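You operate a simulated robot arm through the tools that you are given. There is no shell and no other tool.

The job below is to be done with a simulated robot arm. You get a single attempt, and the scene is never put back.

JOB
Tighten the die holder's bolts to 45, in order 1 to 4.
Fine: the line stands, leave it so; park the driver in its dock.
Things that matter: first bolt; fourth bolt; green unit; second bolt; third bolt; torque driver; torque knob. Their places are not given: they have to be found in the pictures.

It is judged by the outcome, as a careful person would: the job done as asked, and still so three seconds after it is handed in. It fails if anything else is knocked over, pushed out of place, dropped, spilled or broken.

ROBOT AND FRAMES
A 7-joint arm with a two-finger parallel gripper, fixed in place. Base frame: the origin is at the foot of the arm, x ahead of it, y to its left, z up; the work surface is at about z = 0. Readings come in m, degrees, newtons and seconds.
With the tool pointing down near the work surface it reaches from about 0.22 to 0.58 m from the base axis. Its first joint turns from -66.0 to 66.0 degrees. Payload 2.5 kg.
The tool frame sits at the grasp point between the pads (the TCP): z along the fingers, y along the line on which they close. The tips reach 0.023 m beyond it. Largest opening 0.094 m; finger width 0.038, thickness 0.01; the body of the gripper, 0.054 by 0.096 m, starts 0.039 m behind the TCP.
Orientation is told as [roll, pitch, yaw] about the base's x, y, z axes, in that order, counted from this pose: with the fingers straight down and closing along the base's y, the tool's x points along the base's -x, its y along +y and its z along -z.

CONTROLS
- The arm moves only by the tool arm_command. Its argument "targets" is a list of rows, each a list of 7 numbers: the shift along the tool's x, y, z in cm, then the turn, a rotation vector about the tool's x, y, z in degrees, then the closure in counts, from 0 (fully open) to 255 (shut). In form: [[dx, dy, dz, wx, wy, wz, fingers], ...]. A call has 1 to 20 rows; each row is the pose to reach, as a shift and turn from the pose commanded when the call began, along the tool's axes at that moment. Each row takes 0.2 s and may step no farther than 0.05 m and 8.6 degrees from the row before; otherwise, or with a gripper value out of range, the whole call is refused. Where a pose cannot be reached the arm comes as near as it can. A force on the tool above 70 N (or 10 N above the force at the start of the call, whichever is more), or a blocked arm, ends the call early, and 0.2 s more pass. Each finger travels about 0.108 m/s and halts on what it meets, pressing with about 26 N; the grip force reading is that of the motor and also rises with nothing between the fingers. The clock runs only during rows and for 0.2 s after the last one: add rows that repeat a pose to give the fingers time. The reply holds the time, the measured pose of the TCP, the force on the tool along the base axes, the opening and the grip force, in the units named above and with some noise, with the torque about the TCP (base axes, N m) and any sound that the robot's microphone picked up.
- Cameras (640 x 400 px; columns grow to the right, rows downward): "scene" is fixed at [0.1339, -0.415, 0.5722]; the picture's right is [0.70, -0.72, 0.00], its down [-0.28, -0.27, -0.92] and it looks along [0.66, 0.64, -0.39] (base axes); focal length 264 px, centre (320, 200). "wrist" rides on the gripper at [0.086, 0.016, -0.074] in the tool frame; the picture's right is [-0.18, 0.98, 0.00], its down [-0.58, -0.11, -0.81] and it looks along [-0.79, -0.15, 0.59] (tool axes); focal length 243 px, centre (320, 200).
- get_image(camera): a new picture of that camera. No time passes.
- pixel_to_xyz(camera, pixels): for up to 12 pixels [column, row] of the newest picture of that camera ("zoom" is the newest enlarged one), the place [x, y, z] in the base frame of the surface seen there, good to about 0.003 m, but the place of the scene camera against the robot may be out by one fixed shift of up to 0.012 m in any direction. No time passes.
- enlarge(camera, box): a new picture of the part [left, top, right, bottom] of that camera's present view, enlarged. No time passes.
- job_done(): hands the job in; it is judged then, once.

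Leave the gripper open and the arm clear of the work at the hand-in unless told otherwise.

The tools are called as a command line: name --pt "numbers of a row" for each row, then --argument value for the rest, lists and objects as JSON in quotes. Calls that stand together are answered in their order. arm_command: Moves the arm, as the interface text tells. Its arguments: {"type":"object","properties":{"targets":{"type":"array"}},"required":["targets"]} The other tools are called the same way: get_image (camera) takes a picture; pixel_to_xyz (camera, pixels) gives the place of the surface under pixels of a picture; enlarge (camera, box) takes an enlarged picture of a part of a camera's view; job_done () hands the job in.

At the start:

```text
clock: 0.0
eef_pos: [0.3157, -0.0698, 0.5033]
orientation: [0.0, 0.0, 0.1]
wrist_force: [0.1, -0.3, -0.6]
torque: [-0.01, 0.04, 0.03]
grip_width: 0.0941
grip_force: 0.0
```

scene: 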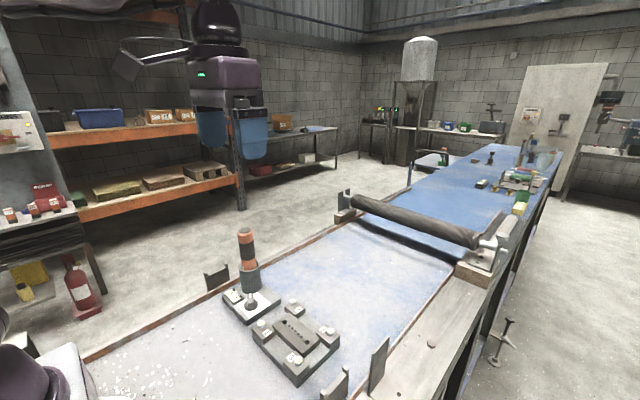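
wrist: 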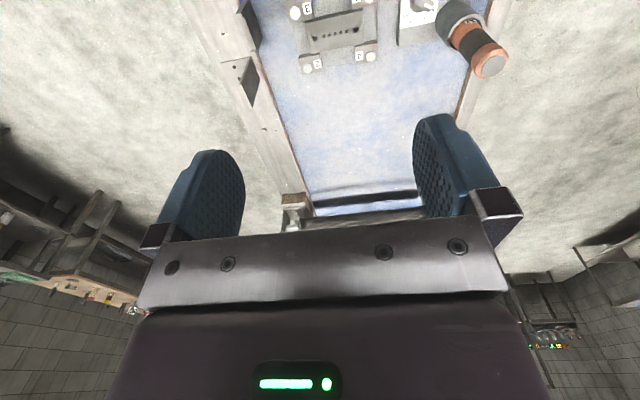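

I see a die holder with four bolts near scene pixels (295,345), and a driver with an orange grip at (247,260) standing in a dock. I'll enlarge both areas to look closer.

enlarge --camera "scene" --box '[200, 220, 360, 390]'

enlarge --camera "wrist" --box '[270, 0, 530, 100]'

```text
2.35 times, centred on (280, 305) of scene
```

zoom: 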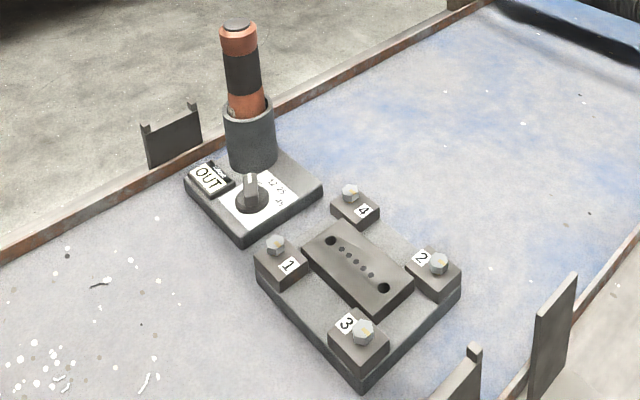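

```text
2.46 times, centred on (400, 50) of wrist
```

zoom: 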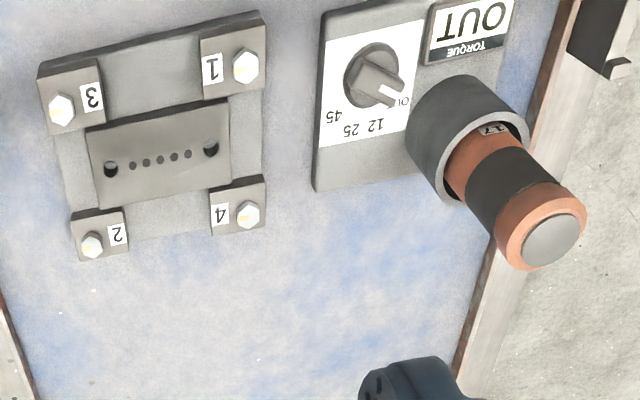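

The dock plate carries a knob (OUT/12/25/45) and an "OUT / TORQUE" readout. Next I look for the green unit and at the rest of the line, and I also get places for the bolts, knob and driver from the wrist picture.

enlarge --camera "scene" --box '[440, 130, 600, 230]'

enlarge --camera "scene" --box '[340, 80, 520, 200]'

enlarge --camera "scene" --box '[0, 180, 120, 400]'

enlarge --camera "scene" --box '[320, 180, 520, 400]'

pixel_to_xyz --camera "wrist" --pixels '[[369, 27], [307, 69], [295, 13], [371, 57], [334, 30], [422, 5], [490, 66], [445, 10]]'

```text
4.00 times, centred on (520, 180) of scene
```

zoom: 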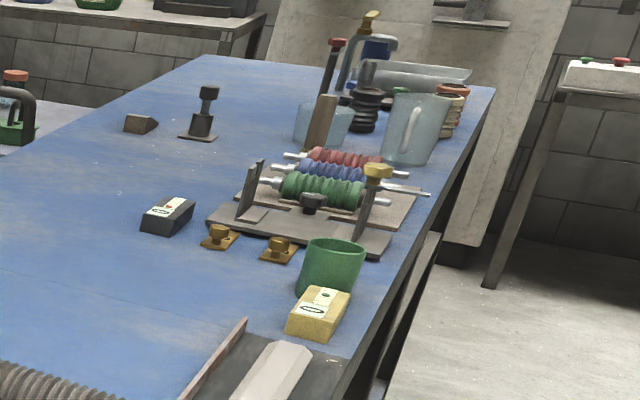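

```text
3.33 times, centred on (430, 140) of scene
```

zoom: 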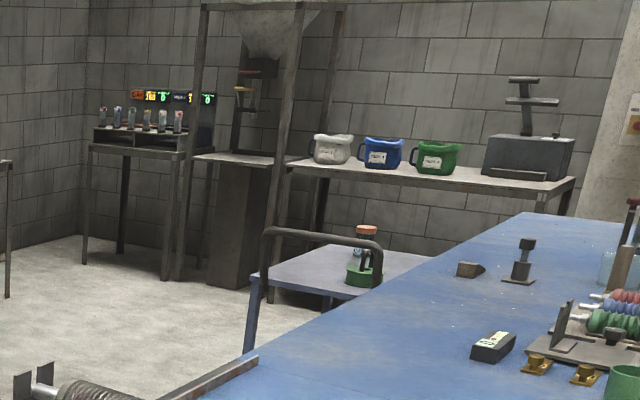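

```text
1.82 times, centred on (60, 290) of scene
```

zoom: 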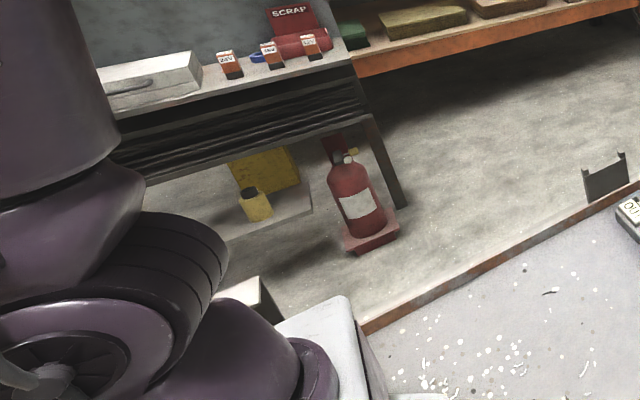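

```text
1.82 times, centred on (420, 290) of scene
```

zoom: 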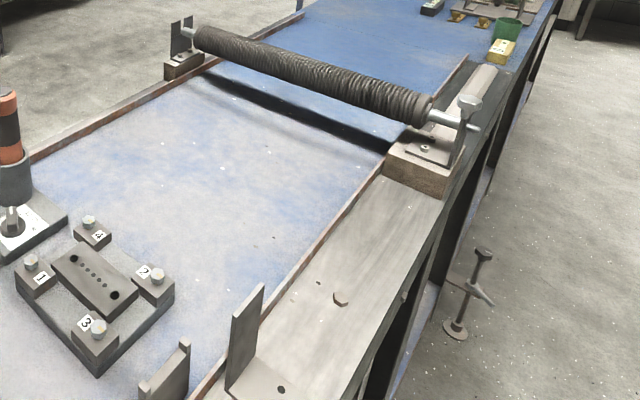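

```text
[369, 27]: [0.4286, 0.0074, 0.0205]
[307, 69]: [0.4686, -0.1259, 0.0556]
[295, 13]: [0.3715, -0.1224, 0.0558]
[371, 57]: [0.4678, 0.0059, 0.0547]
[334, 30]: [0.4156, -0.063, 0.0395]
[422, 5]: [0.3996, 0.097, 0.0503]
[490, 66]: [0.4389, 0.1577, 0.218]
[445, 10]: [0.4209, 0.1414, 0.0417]
```

I'll enlarge the left bench (24V blocks and a green box) and the area at the driver more closely, to find the green unit.

enlarge --camera "scene" --box '[0, 170, 110, 240]'

enlarge --camera "scene" --box '[215, 220, 295, 325]'

enlarge --camera "scene" --box '[355, 90, 415, 130]'

enlarge --camera "scene" --box '[500, 60, 640, 170]'

enlarge --camera "wrist" --box '[380, 0, 520, 90]'

```text
5.71 times, centred on (55, 205) of scene
```

zoom: 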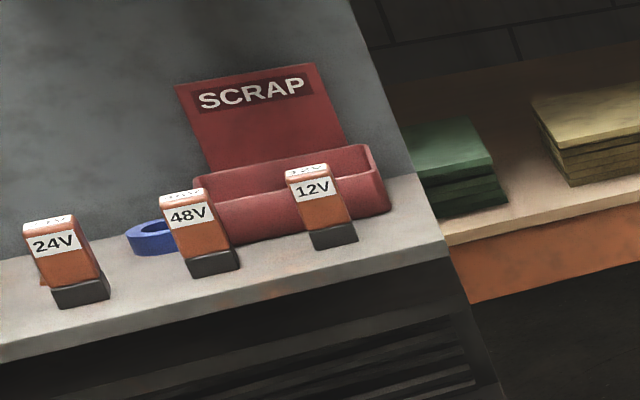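

```text
3.81 times, centred on (255, 272) of scene
```

zoom: 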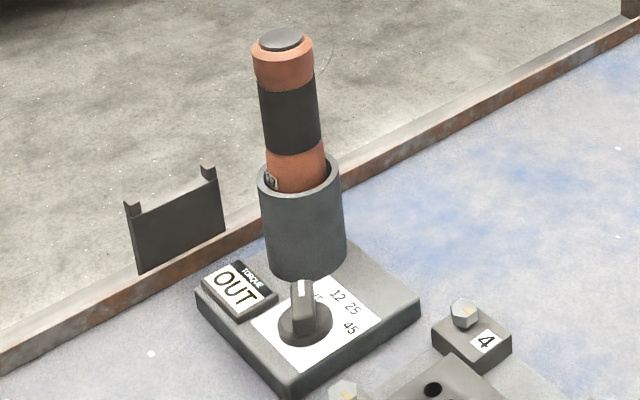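

```text
10.00 times, centred on (385, 110) of scene
```

zoom: 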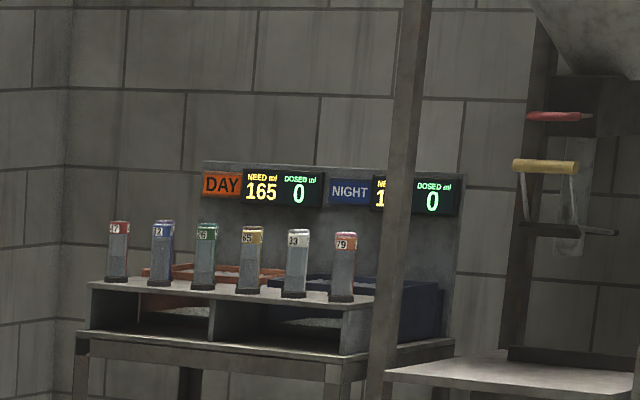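

```text
3.64 times, centred on (570, 115) of scene
```

zoom: 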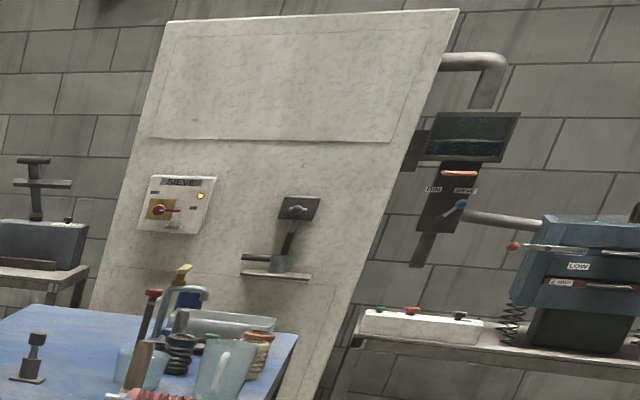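

```text
4.44 times, centred on (450, 45) of wrist
```

zoom: 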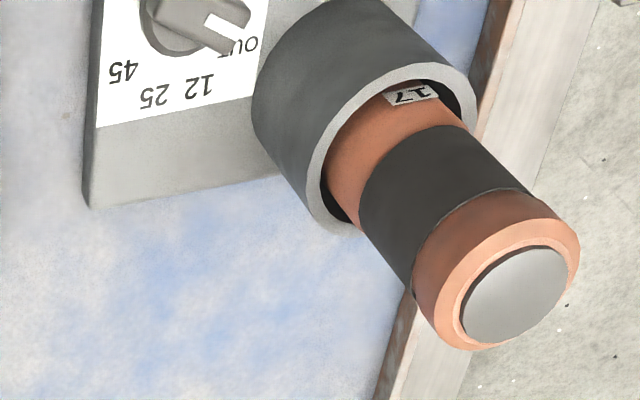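

No separate green unit stands near the work; far ones are on other benches. I'll tilt the gripper about its y by 34 degrees so the wrist camera looks down on the work, moving a little lower and toward +y. The place is well clear of everything (driver top about 0.22 m).

arm_command --pt "0 1.6 1.2 0 6.8 0 0" --pt "0 3.2 2.4 0 13.6 0 0" --pt "0 4.8 3.6 0 20.4 0 0" --pt "0 6.4 4.8 0 27.2 0 0" --pt "0 8.0 6.0 0 34 0 0" --pt "0 8.0 6.0 0 34 0 0"

get_image --camera "wrist"

```text
clock: 1.4
eef_pos: [0.3058, 0.0096, 0.4377]
orientation: [0.0, 34.0, 0.1]
wrist_force: [0.0, 0.9, 0.2]
torque: [0.03, 0.01, 0.0]
grip_width: 0.0939
grip_force: 0.1
out of reach, approached as far as the arm can: row 5, 6
```

```text
taken
```

wrist: 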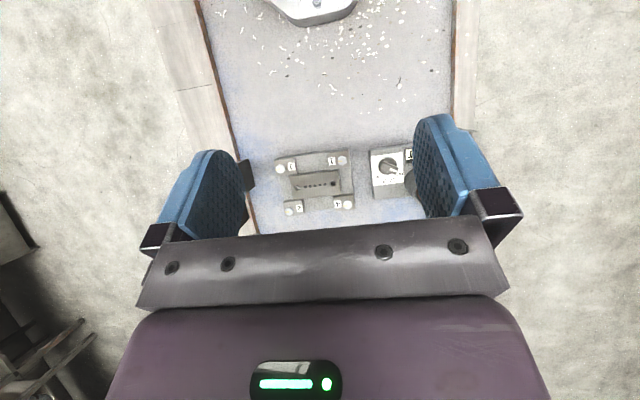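

The whole die holder and knob are now in view between the fingers. I enlarge and measure.

enlarge --camera "wrist" --box '[260, 140, 420, 230]'

enlarge --camera "wrist" --box '[360, 140, 430, 210]'

```text
4.00 times, centred on (340, 185) of wrist
```

zoom: 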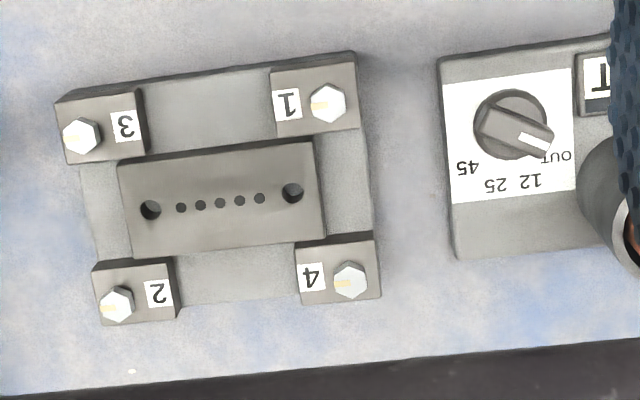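

```text
5.71 times, centred on (395, 175) of wrist
```

zoom: 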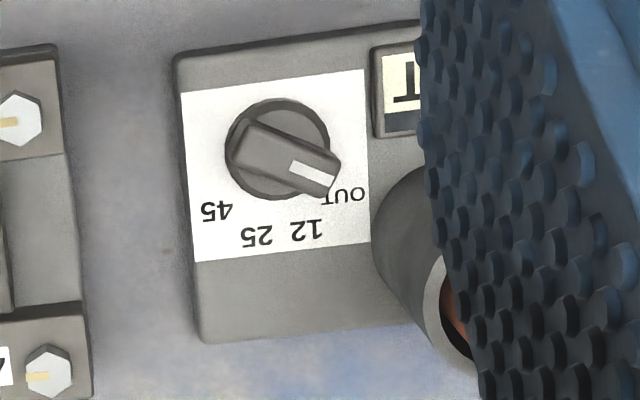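

Measuring the knob, its numerals and plate from the newest enlargement, and the four bolts from the wrist picture.

pixel_to_xyz --camera "zoom" --pixels '[[285, 158], [328, 182], [245, 138], [345, 197], [307, 230], [257, 237], [217, 210], [180, 60], [205, 335], [20, 120], [48, 372], [238, 165]]'

pixel_to_xyz --camera "wrist" --pixels '[[342, 161], [280.5, 169], [289, 211.3], [347.5, 205.5], [317, 187], [335, 158], [286, 171], [349, 160], [332, 212]]'

enlarge --camera "wrist" --box '[265, 145, 355, 220]'

```text
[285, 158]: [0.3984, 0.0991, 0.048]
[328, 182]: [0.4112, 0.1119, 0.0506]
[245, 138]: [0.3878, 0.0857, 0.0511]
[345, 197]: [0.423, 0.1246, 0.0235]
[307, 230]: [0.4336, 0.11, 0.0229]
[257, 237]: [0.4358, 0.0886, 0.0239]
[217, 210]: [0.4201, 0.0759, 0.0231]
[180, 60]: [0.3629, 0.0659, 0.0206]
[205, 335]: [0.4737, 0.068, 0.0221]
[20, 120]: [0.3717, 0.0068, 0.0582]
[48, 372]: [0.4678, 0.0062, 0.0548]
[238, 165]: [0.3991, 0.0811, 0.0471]
```

```text
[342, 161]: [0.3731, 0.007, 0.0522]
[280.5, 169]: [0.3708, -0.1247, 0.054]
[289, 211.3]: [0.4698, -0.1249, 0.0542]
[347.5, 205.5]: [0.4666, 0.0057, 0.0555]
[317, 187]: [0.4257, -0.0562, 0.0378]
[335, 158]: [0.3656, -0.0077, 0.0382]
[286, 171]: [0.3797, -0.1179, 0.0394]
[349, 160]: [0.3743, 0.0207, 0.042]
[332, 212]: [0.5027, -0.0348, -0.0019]
```

```text
5.33 times, centred on (310, 182) of wrist
```

zoom: 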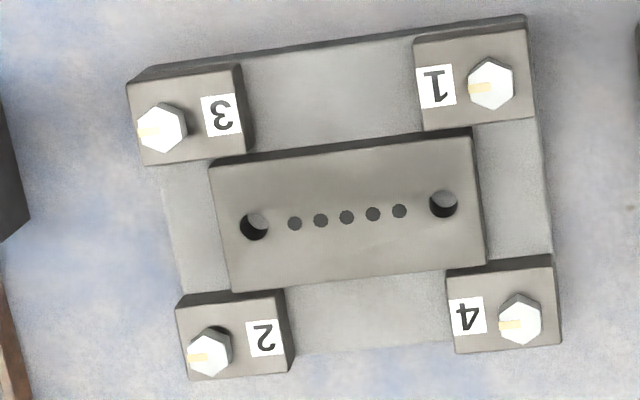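

Bolts: 1 ≈ (0.372, 0.007), 2 ≈ (0.470, −0.125), 3 ≈ (0.371, −0.125), 4 ≈ (0.467, 0.006), heads' tops at z ≈ 0.055. The knob is at ≈ (0.399, 0.099), pointing at OUT; 45 lies about 96° clockwise. The driver is hidden by a finger, so I shift +y by 9 cm to see it.

arm_command --pt "0 3 0 0 0 0 0" --pt "0 6 0 0 0 0 0" --pt "0 9 0 0 0 0 0" --pt "0 9 0 0 0 0 0"

get_image --camera "wrist"

enlarge --camera "wrist" --box '[290, 140, 420, 235]'

```text
clock: 2.4
eef_pos: [0.3058, 0.101, 0.4386]
orientation: [0.0, 34.0, 0.1]
wrist_force: [0.5, 0.1, 0.5]
torque: [0.02, 0.01, 0.0]
grip_width: 0.0941
grip_force: 0.0
```

```text
taken
```

wrist: 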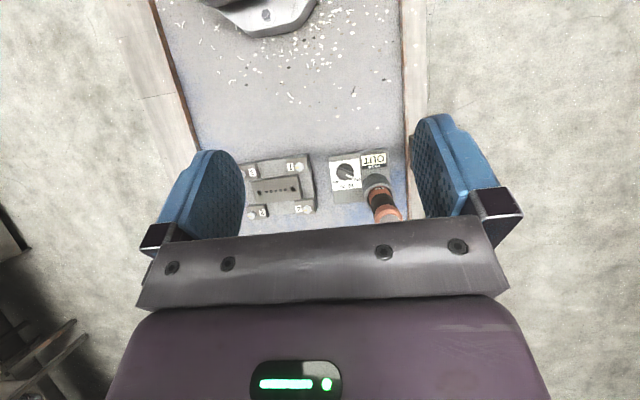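

```text
4.21 times, centred on (355, 188) of wrist
```

zoom: 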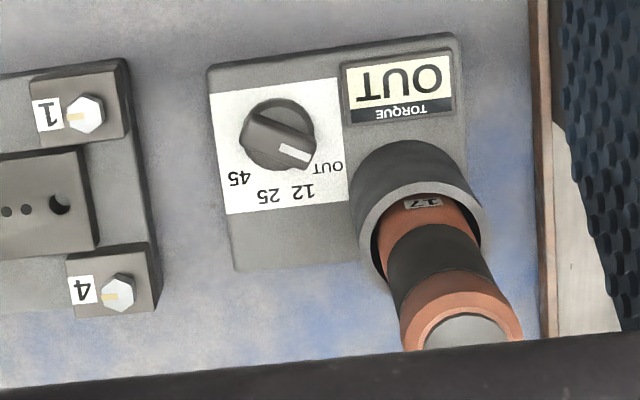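

Driver and holster are visible now. I measure the holster rim, driver body, display and knob in this enlargement.

pixel_to_xyz --camera "zoom" --pixels '[[364, 230], [476, 215], [415, 188], [430, 203], [470, 325], [410, 330], [515, 318], [430, 240], [385, 265], [488, 258], [352, 190], [278, 132]]'

pixel_to_xyz --camera "scene" --pixels '[[245, 229], [240, 248], [255, 247], [239, 231], [253, 231], [243, 272], [260, 272], [250, 285], [240, 262], [259, 262], [246, 240], [236, 290]]'

enlarge --camera "scene" --box '[215, 220, 295, 325]'

```text
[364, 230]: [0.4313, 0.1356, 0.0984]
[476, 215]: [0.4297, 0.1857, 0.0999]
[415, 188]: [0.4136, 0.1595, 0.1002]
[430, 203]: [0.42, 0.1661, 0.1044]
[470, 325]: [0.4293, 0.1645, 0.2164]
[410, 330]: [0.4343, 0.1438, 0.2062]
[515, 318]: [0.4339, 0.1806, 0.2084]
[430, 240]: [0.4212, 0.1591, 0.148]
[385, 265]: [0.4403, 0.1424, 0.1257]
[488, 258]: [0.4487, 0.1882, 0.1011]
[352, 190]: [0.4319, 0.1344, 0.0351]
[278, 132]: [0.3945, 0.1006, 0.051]
```

```text
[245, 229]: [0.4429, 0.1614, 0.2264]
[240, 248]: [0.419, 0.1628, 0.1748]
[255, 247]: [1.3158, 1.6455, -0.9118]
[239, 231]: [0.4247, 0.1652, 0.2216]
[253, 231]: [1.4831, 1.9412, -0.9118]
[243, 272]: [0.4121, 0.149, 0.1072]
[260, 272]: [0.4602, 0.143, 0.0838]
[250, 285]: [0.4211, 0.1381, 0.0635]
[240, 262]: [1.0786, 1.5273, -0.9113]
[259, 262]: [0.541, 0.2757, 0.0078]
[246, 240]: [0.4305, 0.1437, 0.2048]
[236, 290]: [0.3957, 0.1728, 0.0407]
```

```text
3.81 times, centred on (255, 272) of scene
```

zoom: 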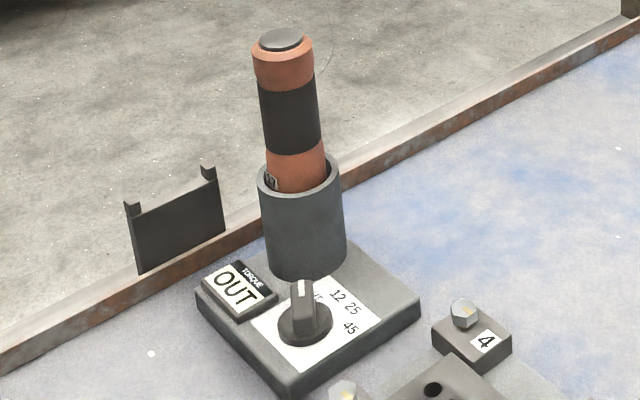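

Holster axis ≈ (0.439, 0.161), rim z ≈ 0.10; driver top z ≈ 0.217, radius ≈ 0.0185. The knob must be set to 45 first. I straighten the tool and go above the knob at z ≈ 0.30, then check the pose.

arm_command --pt "-2.57 -0.03 1.05 0 -5.67 0 0" --pt "-5.14 -0.05 2.1 0 -11.33 0 0" --pt "-7.72 -0.08 3.16 0 -17.0 0 0" --pt "-10.29 -0.1 4.21 0 -22.67 0 0" --pt "-12.86 -0.13 5.26 0 -28.33 0 0" --pt "-15.43 -0.15 6.31 0 -34 0 0" --pt "-15.43 -0.15 6.31 0 -34 0 0"

pixel_to_xyz --camera "zoom" --pixels '[[237, 279], [235, 263], [275, 300], [305, 285], [300, 325], [283, 40], [290, 110], [291, 150], [345, 290], [280, 340]]'

```text
clock: 4.0
eef_pos: [0.3982, 0.0978, 0.2998]
orientation: [0.0, -0.1, 0.0]
wrist_force: [0.4, -0.6, -0.3]
torque: [-0.03, 0.04, 0.02]
grip_width: 0.094
grip_force: 0.0
```

```text
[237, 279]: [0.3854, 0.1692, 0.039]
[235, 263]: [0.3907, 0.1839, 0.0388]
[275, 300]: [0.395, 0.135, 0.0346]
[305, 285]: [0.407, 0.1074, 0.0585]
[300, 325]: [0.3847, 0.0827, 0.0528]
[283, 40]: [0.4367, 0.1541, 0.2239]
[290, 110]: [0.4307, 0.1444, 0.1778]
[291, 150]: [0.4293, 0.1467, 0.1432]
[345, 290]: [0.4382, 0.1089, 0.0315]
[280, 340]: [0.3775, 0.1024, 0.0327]
```

Above the knob now. I turn the gripper 48° anticlockwise (seen from above) so the fingers close across the pointer bar, then look.

arm_command --pt "0 0 0 0 0 -8 0" --pt "0 0 0 0 0 -16 0" --pt "0 0 0 0 0 -24 0" --pt "0 0 0 0 0 -32 0" --pt "0 0 0 0 0 -40 0" --pt "0 0 0 0 0 -48 0" --pt "0 0 0 0 0 -48 0"

get_image --camera "wrist"

get_image --camera "scene"

```text
clock: 5.6
eef_pos: [0.3985, 0.0976, 0.2984]
orientation: [0.0, 0.0, 48.2]
wrist_force: [0.3, 0.4, 0.5]
torque: [0.04, 0.0, -0.02]
grip_width: 0.094
grip_force: 0.1
```

```text
taken
```

wrist: 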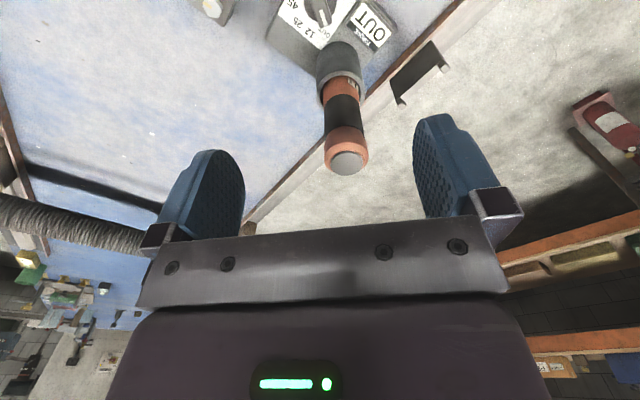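

```text
taken
```

scene: 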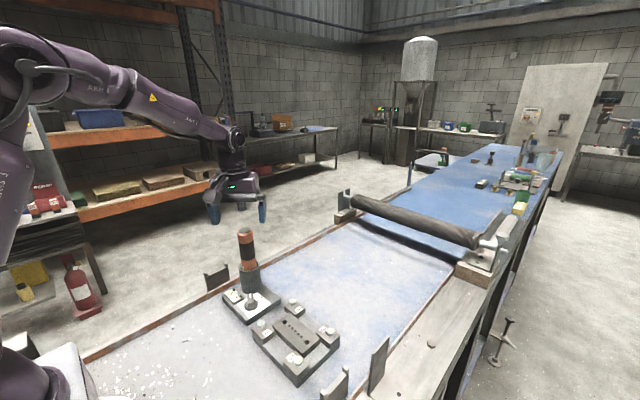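

The knob is at the top of the wrist picture around (320,12). I enlarge it and re-measure its bar from this angle.

enlarge --camera "wrist" --box '[260, 0, 400, 90]'

```text
4.44 times, centred on (330, 45) of wrist
```

zoom: 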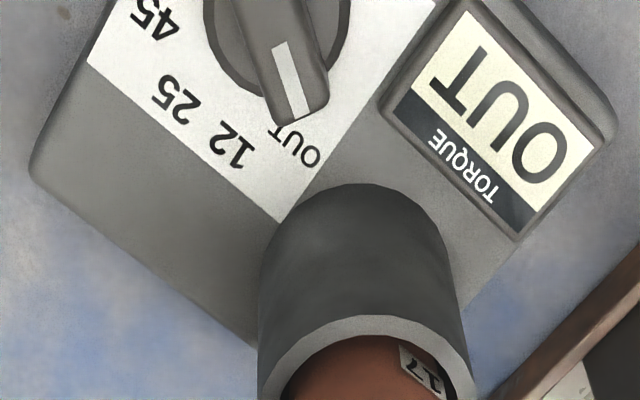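

Measuring the bar's top edges, tip, disc and plate here.

pixel_to_xyz --camera "zoom" --pixels '[[255, 60], [310, 45], [293, 108], [270, 10], [285, 60], [300, 122], [225, 60], [340, 30], [460, 100], [510, 240], [400, 110], [365, 325]]'

```text
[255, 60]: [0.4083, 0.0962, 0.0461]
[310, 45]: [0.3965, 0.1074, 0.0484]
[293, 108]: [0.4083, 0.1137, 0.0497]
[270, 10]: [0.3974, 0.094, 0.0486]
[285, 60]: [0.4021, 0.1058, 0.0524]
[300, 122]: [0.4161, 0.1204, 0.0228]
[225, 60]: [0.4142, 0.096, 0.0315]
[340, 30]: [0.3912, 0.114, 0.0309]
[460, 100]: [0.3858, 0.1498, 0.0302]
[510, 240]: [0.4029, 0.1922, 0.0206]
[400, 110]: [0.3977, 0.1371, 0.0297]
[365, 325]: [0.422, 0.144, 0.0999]
```

Knob centre ≈ (0.399, 0.099), bar width ≈ 15 mm, bar top ≈ 0.050, disc ≈ 0.031. I go down to about z = 0.105 over it with a 5° lean away from the driver and fingers opened about 5 cm, then check.

arm_command --pt "-0.14 0.05 4 0 -1.5 0 60" --pt "-0.14 0.05 8 0 -3 0 119" --pt "-0.14 0.05 12 0 -5 0 119" --pt "-0.14 0.05 16 0 -5 0 119" --pt "-0.14 0.05 19.3 0 -5 0 119" --pt "-0.14 0.05 19.3 0 -5 0 119"

get_image --camera "wrist"

enlarge --camera "scene" --box '[190, 200, 310, 330]'

```text
clock: 7.0
eef_pos: [0.3977, 0.1015, 0.1056]
orientation: [-0.1, -5.0, 48.1]
wrist_force: [0.0, 0.0, 0.0]
torque: [0.01, -0.01, 0.02]
grip_width: 0.0502
grip_force: 0.1
```

```text
taken
```

wrist: 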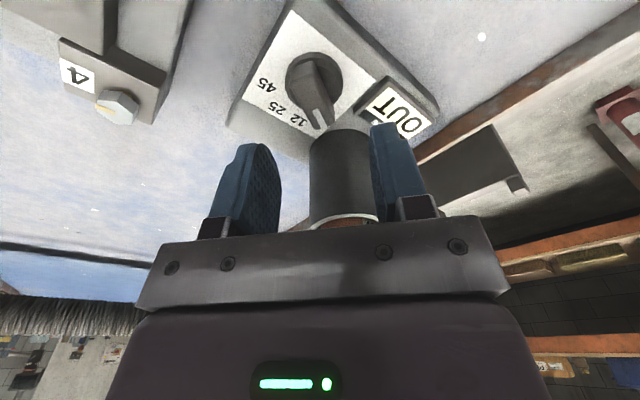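

```text
3.08 times, centred on (250, 265) of scene
```

zoom: 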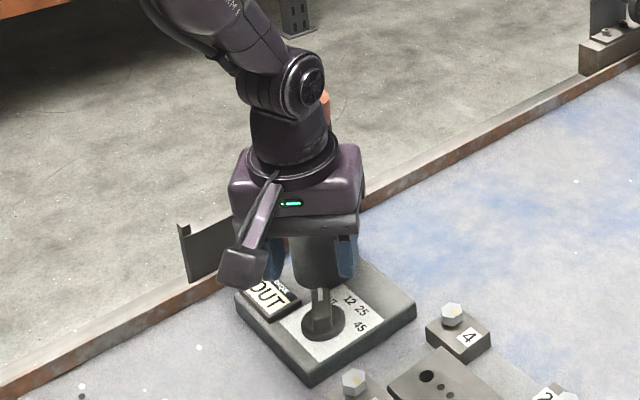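

Position reads (0.398, 0.1015, 0.106). I enlarge the wrist view to check how the bar sits between the fingers.

enlarge --camera "wrist" --box '[260, 30, 380, 150]'

```text
3.33 times, centred on (320, 90) of wrist
```

zoom: 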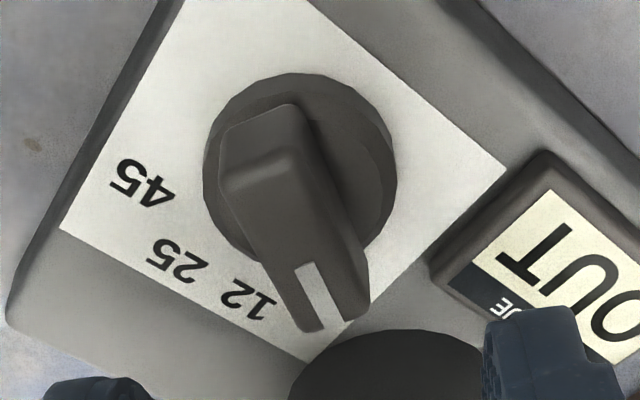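

I query points across the bar's top face in this enlargement.

pixel_to_xyz --camera "zoom" --pixels '[[262, 245], [318, 245], [290, 245], [240, 185], [295, 185], [335, 320], [312, 300], [345, 290], [265, 170], [212, 150], [392, 160], [300, 75]]'

arm_command --pt "0 0 0 0 0 0 119"

```text
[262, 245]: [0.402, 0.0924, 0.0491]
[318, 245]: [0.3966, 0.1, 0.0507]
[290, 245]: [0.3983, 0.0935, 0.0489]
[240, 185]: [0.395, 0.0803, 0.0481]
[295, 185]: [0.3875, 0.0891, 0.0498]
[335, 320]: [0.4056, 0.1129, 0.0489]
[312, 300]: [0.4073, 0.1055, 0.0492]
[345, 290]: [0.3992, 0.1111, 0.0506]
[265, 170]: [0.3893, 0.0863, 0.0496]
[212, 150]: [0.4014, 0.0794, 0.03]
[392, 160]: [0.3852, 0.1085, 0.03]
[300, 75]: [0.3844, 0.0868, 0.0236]
```

```text
clock: 7.4
eef_pos: [0.3966, 0.1007, 0.1079]
orientation: [0.1, -5.0, 48.0]
wrist_force: [0.2, -0.3, -0.5]
torque: [-0.02, 0.02, 0.0]
grip_width: 0.0502
grip_force: 0.0
```

The tool axis meets the knob's top plane at about (320,111) in the wrist picture, and the bar's middle lies ~2–3 mm toward −tool-y. I correct by 2.5 mm and descend straight down to TCP z ≈ 0.064 with open fingers.

arm_command --pt "0.09 -0.25 1.0 0 0 0 119" --pt "0.19 -0.25 2.1 0 0 0 119" --pt "0.28 -0.25 3.2 0 0 0 119" --pt "0.37 -0.25 4.2 0 0 0 119" --pt "0.37 -0.25 4.2 0 0 0 119"

get_image --camera "wrist"

enlarge --camera "scene" --box '[200, 230, 300, 330]'

```text
clock: 8.6
eef_pos: [0.4003, 0.099, 0.064]
orientation: [0.0, -4.9, 48.0]
wrist_force: [-1.4, -0.8, -0.7]
torque: [0.02, 0.01, 0.02]
grip_width: 0.05
grip_force: 0.1
```

```text
taken
```

wrist: 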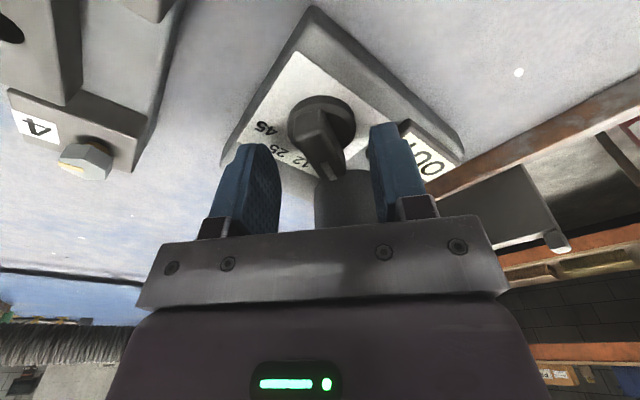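

```text
4.00 times, centred on (250, 280) of scene
```

zoom: 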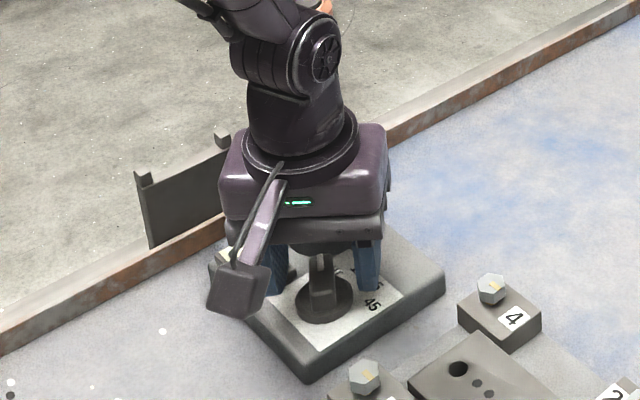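

Let me enlarge the wrist view to see whether the bar is between the pads.

enlarge --camera "wrist" --box '[240, 80, 410, 190]'

```text
3.64 times, centred on (325, 135) of wrist
```

zoom: 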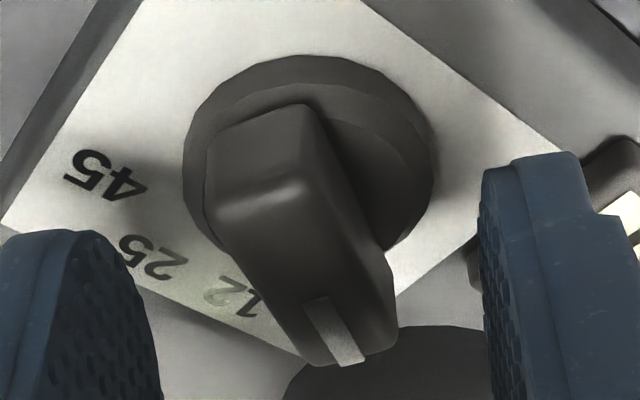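

The bar looks a few degrees rotated against the fingers. I measure points along its top face and the numerals to get its true angle.

pixel_to_xyz --camera "zoom" --pixels '[[218, 205], [308, 195], [263, 202], [310, 345], [385, 310], [345, 330], [305, 265], [188, 170], [430, 180], [105, 175], [150, 258], [240, 297]]'

```text
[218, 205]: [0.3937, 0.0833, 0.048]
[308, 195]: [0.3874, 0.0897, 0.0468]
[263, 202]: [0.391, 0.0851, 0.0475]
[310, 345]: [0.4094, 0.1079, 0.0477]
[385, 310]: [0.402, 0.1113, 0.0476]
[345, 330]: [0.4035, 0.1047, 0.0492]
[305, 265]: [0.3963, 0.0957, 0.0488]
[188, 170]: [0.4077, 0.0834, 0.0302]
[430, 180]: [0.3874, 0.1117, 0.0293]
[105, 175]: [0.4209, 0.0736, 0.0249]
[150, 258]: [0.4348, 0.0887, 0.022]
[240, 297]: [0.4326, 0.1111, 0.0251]
```

The bar actually points at ≈ 56° (centre ≈ (0.398, 0.098)). I turn the fingers 7.5° further anticlockwise, centre, and close gently on the bar.

arm_command --pt "0.1 0.08 0 0 0 -4 119" --pt "0.2 0.15 0 0 0 -7.5 119" --pt "0.2 0.15 0 0 0 -7.5 119"

enlarge --camera "wrist" --box '[240, 80, 410, 190]'

```text
clock: 9.4
eef_pos: [0.3976, 0.0971, 0.0637]
orientation: [-0.6, -5.0, 55.6]
wrist_force: [1.2, 0.3, 0.0]
torque: [-0.01, -0.01, 0.03]
grip_width: 0.0504
grip_force: 0.1
```

```text
3.64 times, centred on (325, 135) of wrist
```

zoom: 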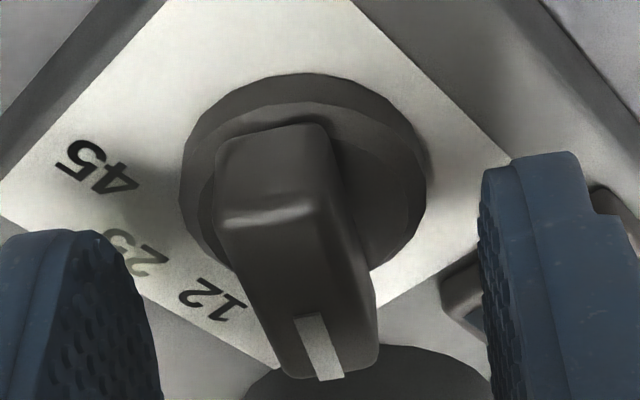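

Bar is well between the pads. I close the fingers on it now.

arm_command --pt "0 0 0 0 0 -2 150" --pt "0 0 0 0 0 -2 185" --pt "0 0 0 0 0 -2 215" --pt "0 0 0 0 0 -2 235" --pt "0 0 0 0 0 -2 235"

enlarge --camera "wrist" --box '[240, 80, 410, 190]'

```text
clock: 10.6
eef_pos: [0.3984, 0.0968, 0.0638]
orientation: [-0.8, -4.9, 57.7]
wrist_force: [-1.5, 2.8, 0.8]
torque: [0.17, 0.19, 0.02]
grip_width: 0.0159
grip_force: 25.6
```

```text
3.64 times, centred on (325, 135) of wrist
```

zoom: 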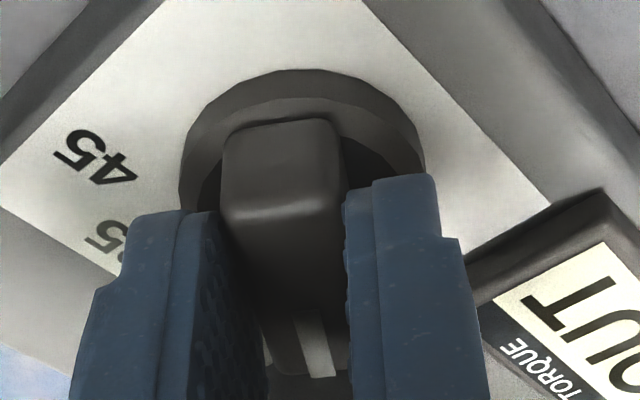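

The bar is gripped (16 mm). I turn it clockwise (seen from above) 40° first and check the forces and the display.

arm_command --pt "0 0 0 0 0 6 235" --pt "0 0 0 0 0 14 235" --pt "0 0 0 0 0 22 235" --pt "0 0 0 0 0 30 235" --pt "0 0 0 0 0 38 235" --pt "0 0 0 0 0 38 235"

get_image --camera "wrist"

enlarge --camera "scene" --box '[200, 230, 300, 330]'

```text
clock: 12.0
eef_pos: [0.3965, 0.097, 0.064]
orientation: [2.6, -4.3, 19.5]
wrist_force: [-9.6, 7.3, -0.2]
torque: [-0.06, 0.07, 0.01]
grip_width: 0.0162
grip_force: 25.5
```

```text
taken
```

wrist: 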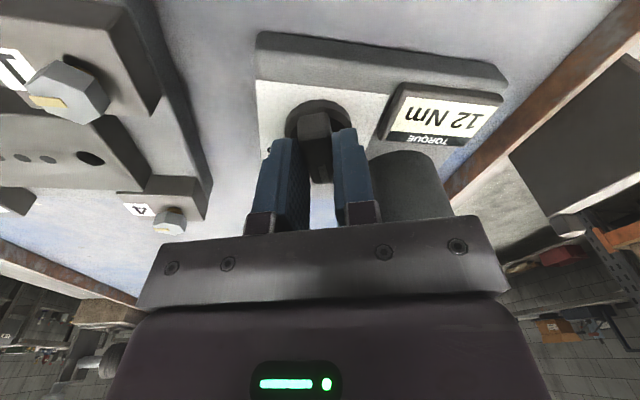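

```text
4.00 times, centred on (250, 280) of scene
```

zoom: 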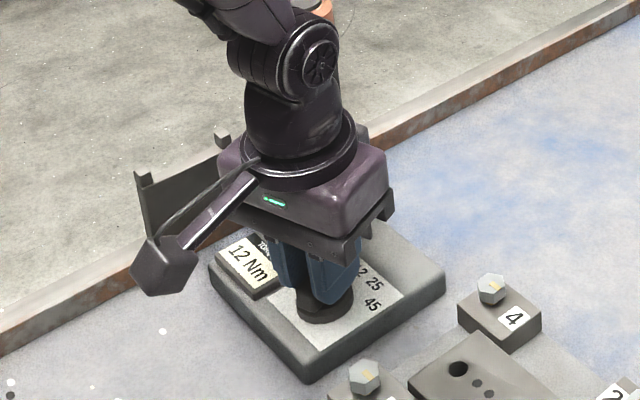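

The display now reads "12 Nm", so direction and action are right. I continue another 32° with a 1 mm shift to relieve the side force.

arm_command --pt "0.06 0.1 0 0 0 8 235" --pt "0.06 0.1 0 0 0 16 235" --pt "0.06 0.1 0 0 0 24 235" --pt "0.06 0.1 0 0 0 32 235" --pt "0.06 0.1 0 0 0 32 235"

get_image --camera "wrist"

enlarge --camera "scene" --box '[200, 230, 300, 330]'

```text
clock: 13.2
eef_pos: [0.3986, 0.0975, 0.0617]
orientation: [4.3, -2.6, -12.8]
wrist_force: [6.6, -2.0, -0.2]
torque: [-0.39, -0.52, -0.01]
grip_width: 0.0165
grip_force: 25.8
```

```text
taken
```

wrist: 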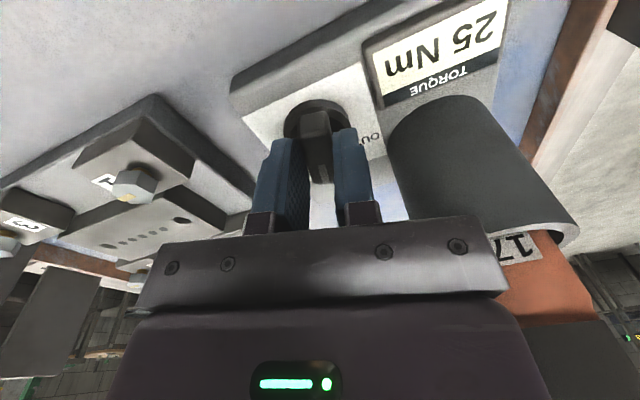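

```text
4.00 times, centred on (250, 280) of scene
```

zoom: 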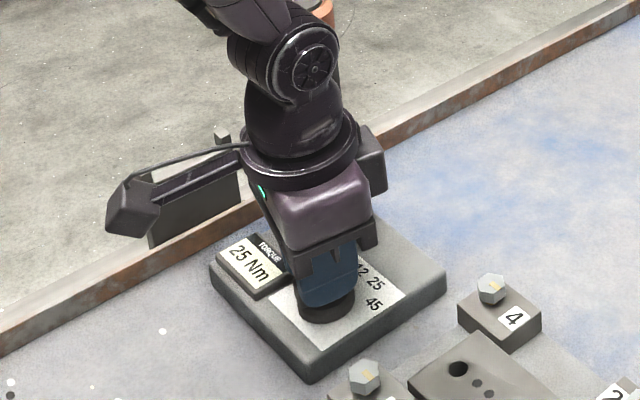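

"25 Nm" now. The body clears the driver by several millimetres (it gets no closer on the rest of the turn). I turn the last 34°.

arm_command --pt "0 0 0 0 0 8 235" --pt "0 0 0 0 0 16 235" --pt "0 0 0 0 0 24 235" --pt "0 0 0 0 0 30 235" --pt "0 0 0 0 0 34 235" --pt "0 0 0 0 0 34 235"

get_image --camera "wrist"

enlarge --camera "scene" --box '[200, 230, 300, 330]'

```text
clock: 14.6
eef_pos: [0.3982, 0.0967, 0.0638]
orientation: [5.1, 0.4, -46.6]
wrist_force: [4.6, 0.6, 9.4]
torque: [-0.55, -0.3, -0.03]
grip_width: 0.0166
grip_force: 26.0
```

```text
taken
```

wrist: 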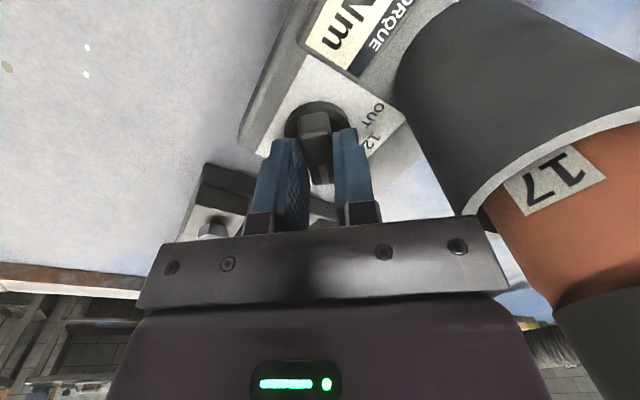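

```text
4.00 times, centred on (250, 280) of scene
```

zoom: 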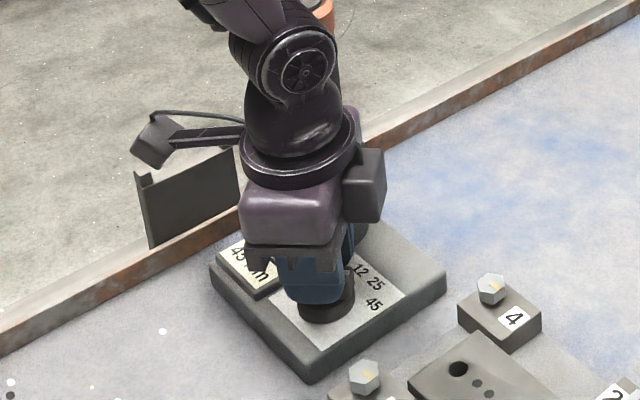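

The readout looks like "45 Nm". I open the fingers a little (≈ 3.5 cm) and lift straight up.

arm_command --pt "0 0 0 0 0 0 180" --pt "0 0 0 0 0 0 155" --pt "0 0 0 0 0 0 155" --pt "0.05 0.21 -2.5 0 0 0 155" --pt "0.11 0.42 -5 0 0 0 155" --pt "0.2 0.84 -9.9 0 0 0 155" --pt "0.3 1.26 -14.9 0 0 0 155" --pt "0.4 1.68 -19.6 0 0 0 155" --pt "0.4 1.68 -19.6 0 0 0 155"

get_image --camera "scene"

enlarge --camera "scene" --box '[200, 230, 300, 330]'

```text
refused: row 7 steps farther than a row can; nothing moved
```

```text
taken
```

scene: 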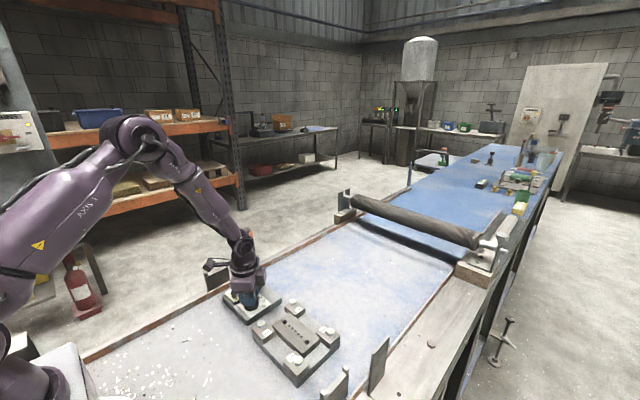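

```text
4.00 times, centred on (250, 280) of scene
```

zoom: 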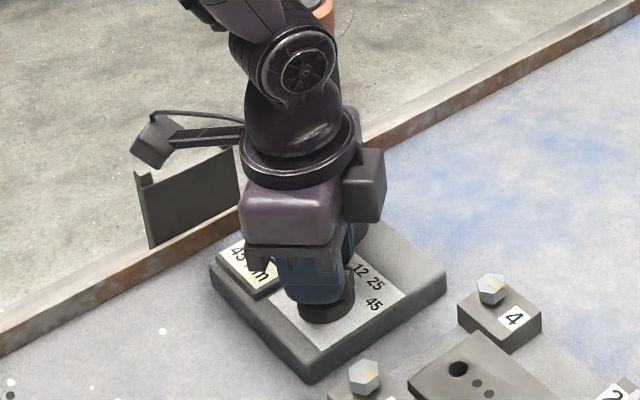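

One row stepped just over 5 cm; I resend with smaller steps.

arm_command --pt "0 0 0 0 0 0 180" --pt "0 0 0 0 0 0 155" --pt "0 0 0 0 0 0 155" --pt "0.05 0.21 -2.5 0 0 0 155" --pt "0.11 0.42 -5 0 0 0 155" --pt "0.2 0.8 -9.5 0 0 0 155" --pt "0.3 1.18 -14.0 0 0 0 155" --pt "0.4 1.56 -18.5 0 0 0 155" --pt "0.4 1.56 -18.5 0 0 0 155"

enlarge --camera "scene" --box '[200, 230, 300, 330]'

enlarge --camera "scene" --box '[440, 130, 600, 230]'

```text
clock: 16.6
eef_pos: [0.3946, 0.0969, 0.2502]
orientation: [4.9, 0.3, -46.6]
wrist_force: [-0.4, -0.1, -0.1]
torque: [0.0, -0.03, 0.01]
grip_width: 0.0367
grip_force: 0.1
```

```text
4.00 times, centred on (250, 280) of scene
```

zoom: 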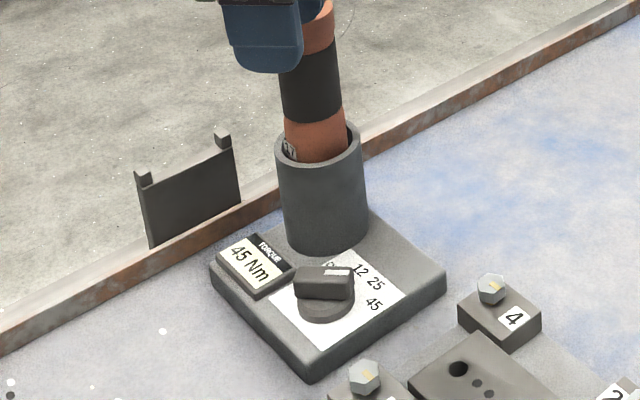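

```text
4.00 times, centred on (520, 180) of scene
```

zoom: 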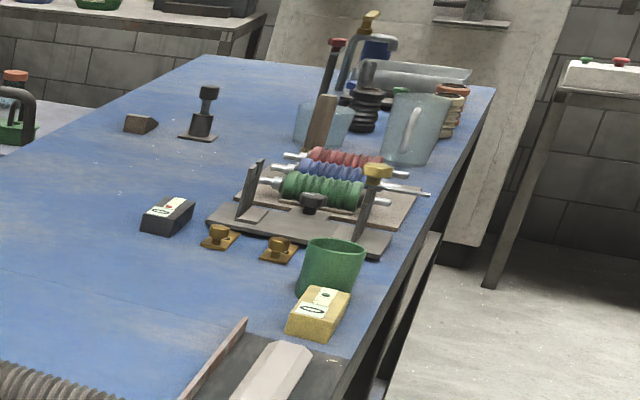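

The display reads "45 Nm". In one picture the small box at (482,183) looked greenish, so I look closer at it and its yellow neighbour, to understand what they are.

enlarge --camera "scene" --box '[465, 170, 535, 220]'

get_image --camera "scene"

```text
8.00 times, centred on (500, 195) of scene
```

zoom: 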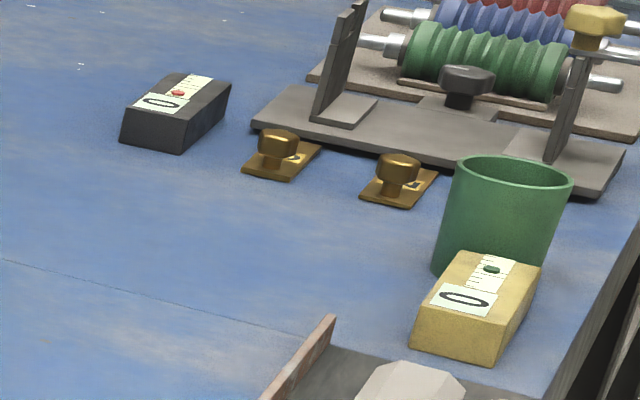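

```text
taken
```

scene: 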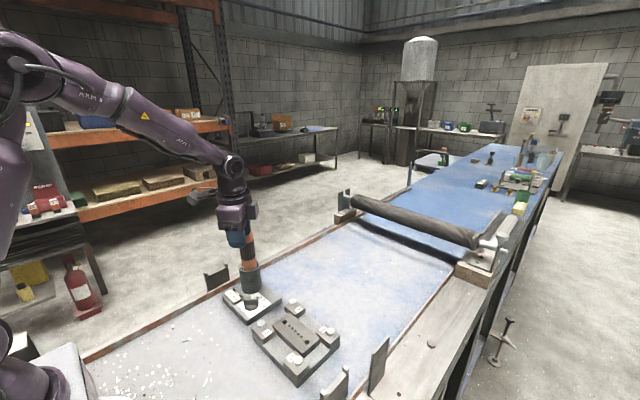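

Those are other equipment, far out of reach; I leave them. Knob is set. Now I rise 6 cm and remove the 5° lean.

arm_command --pt "0.02 0.26 -2.99 0 0 0 100" --pt "0.04 0.52 -5.98 2.5 -0.2 0 50" --pt "0.04 0.52 -5.98 4.9 -0.35 0 0" --pt "0.04 0.52 -5.98 4.9 -0.35 0 0"

```text
clock: 17.6
eef_pos: [0.3953, 0.0999, 0.3098]
orientation: [-0.1, 0.0, -46.5]
wrist_force: [0.2, 0.5, 1.1]
torque: [-0.04, 0.0, -0.02]
grip_width: 0.0939
grip_force: 0.0
```

Vertical again. I turn to yaw 0 and move over the driver axis (0.439, 0.161) at z ≈ 0.31, fingers open.

arm_command --pt "0.24 1.23 0 0 0 -7.75 0" --pt "0.47 2.46 0 0 0 -15.5 0" --pt "0.71 3.69 0 0 0 -23.25 0" --pt "0.95 4.91 0 0 0 -31 0" --pt "1.18 6.14 0 0 0 -38.75 0" --pt "1.42 7.37 0 0 0 -46.5 0" --pt "1.42 7.37 0 0 0 -46.5 0"

get_image --camera "wrist"

enlarge --camera "scene" --box '[190, 170, 310, 330]'

```text
clock: 19.2
eef_pos: [0.4399, 0.1607, 0.3091]
orientation: [0.0, 0.0, 0.2]
wrist_force: [-0.1, -0.3, 0.3]
torque: [-0.02, -0.01, -0.01]
grip_width: 0.0939
grip_force: 0.1
```

```text
taken
```

wrist: 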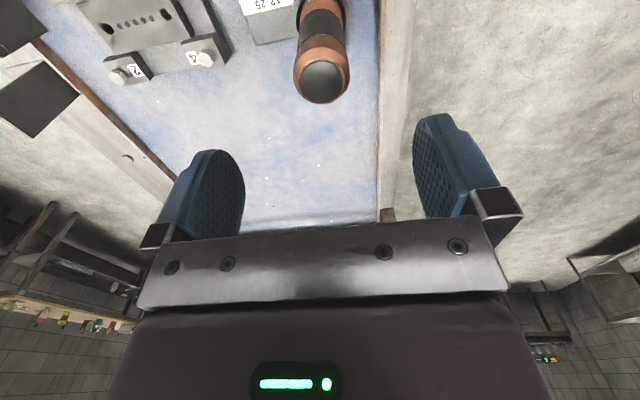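

```text
2.50 times, centred on (250, 250) of scene
```

zoom: 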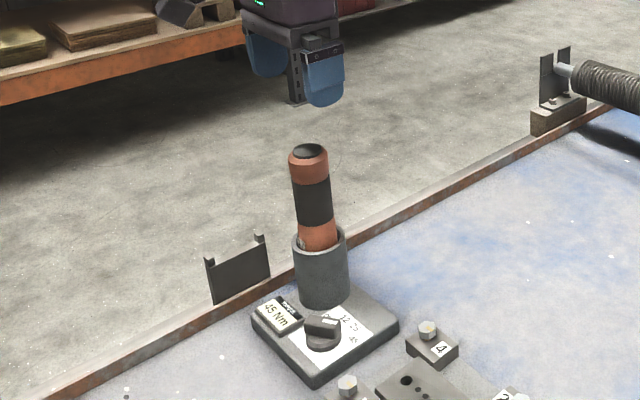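

The driver's top centre sits at about (323,82), where the tool axis predicts (320,80): within 2 mm. I measure the top's edges and look at the gap between the fingers.

pixel_to_xyz --camera "wrist" --pixels '[[323, 82], [303, 82], [343, 82], [323, 64], [323, 98], [322, 25], [300, 70], [346, 70]]'

enlarge --camera "wrist" --box '[270, 0, 380, 110]'

```text
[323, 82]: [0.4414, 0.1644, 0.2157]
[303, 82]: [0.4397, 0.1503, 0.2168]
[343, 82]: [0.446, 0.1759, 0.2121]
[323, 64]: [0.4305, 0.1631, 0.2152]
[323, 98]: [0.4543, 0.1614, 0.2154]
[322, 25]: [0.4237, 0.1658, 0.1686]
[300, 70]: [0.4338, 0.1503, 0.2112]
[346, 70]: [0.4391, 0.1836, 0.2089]
```

```text
3.64 times, centred on (325, 55) of wrist
```

zoom: 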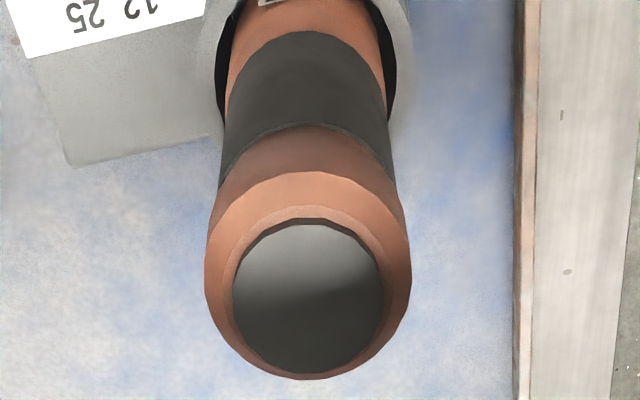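

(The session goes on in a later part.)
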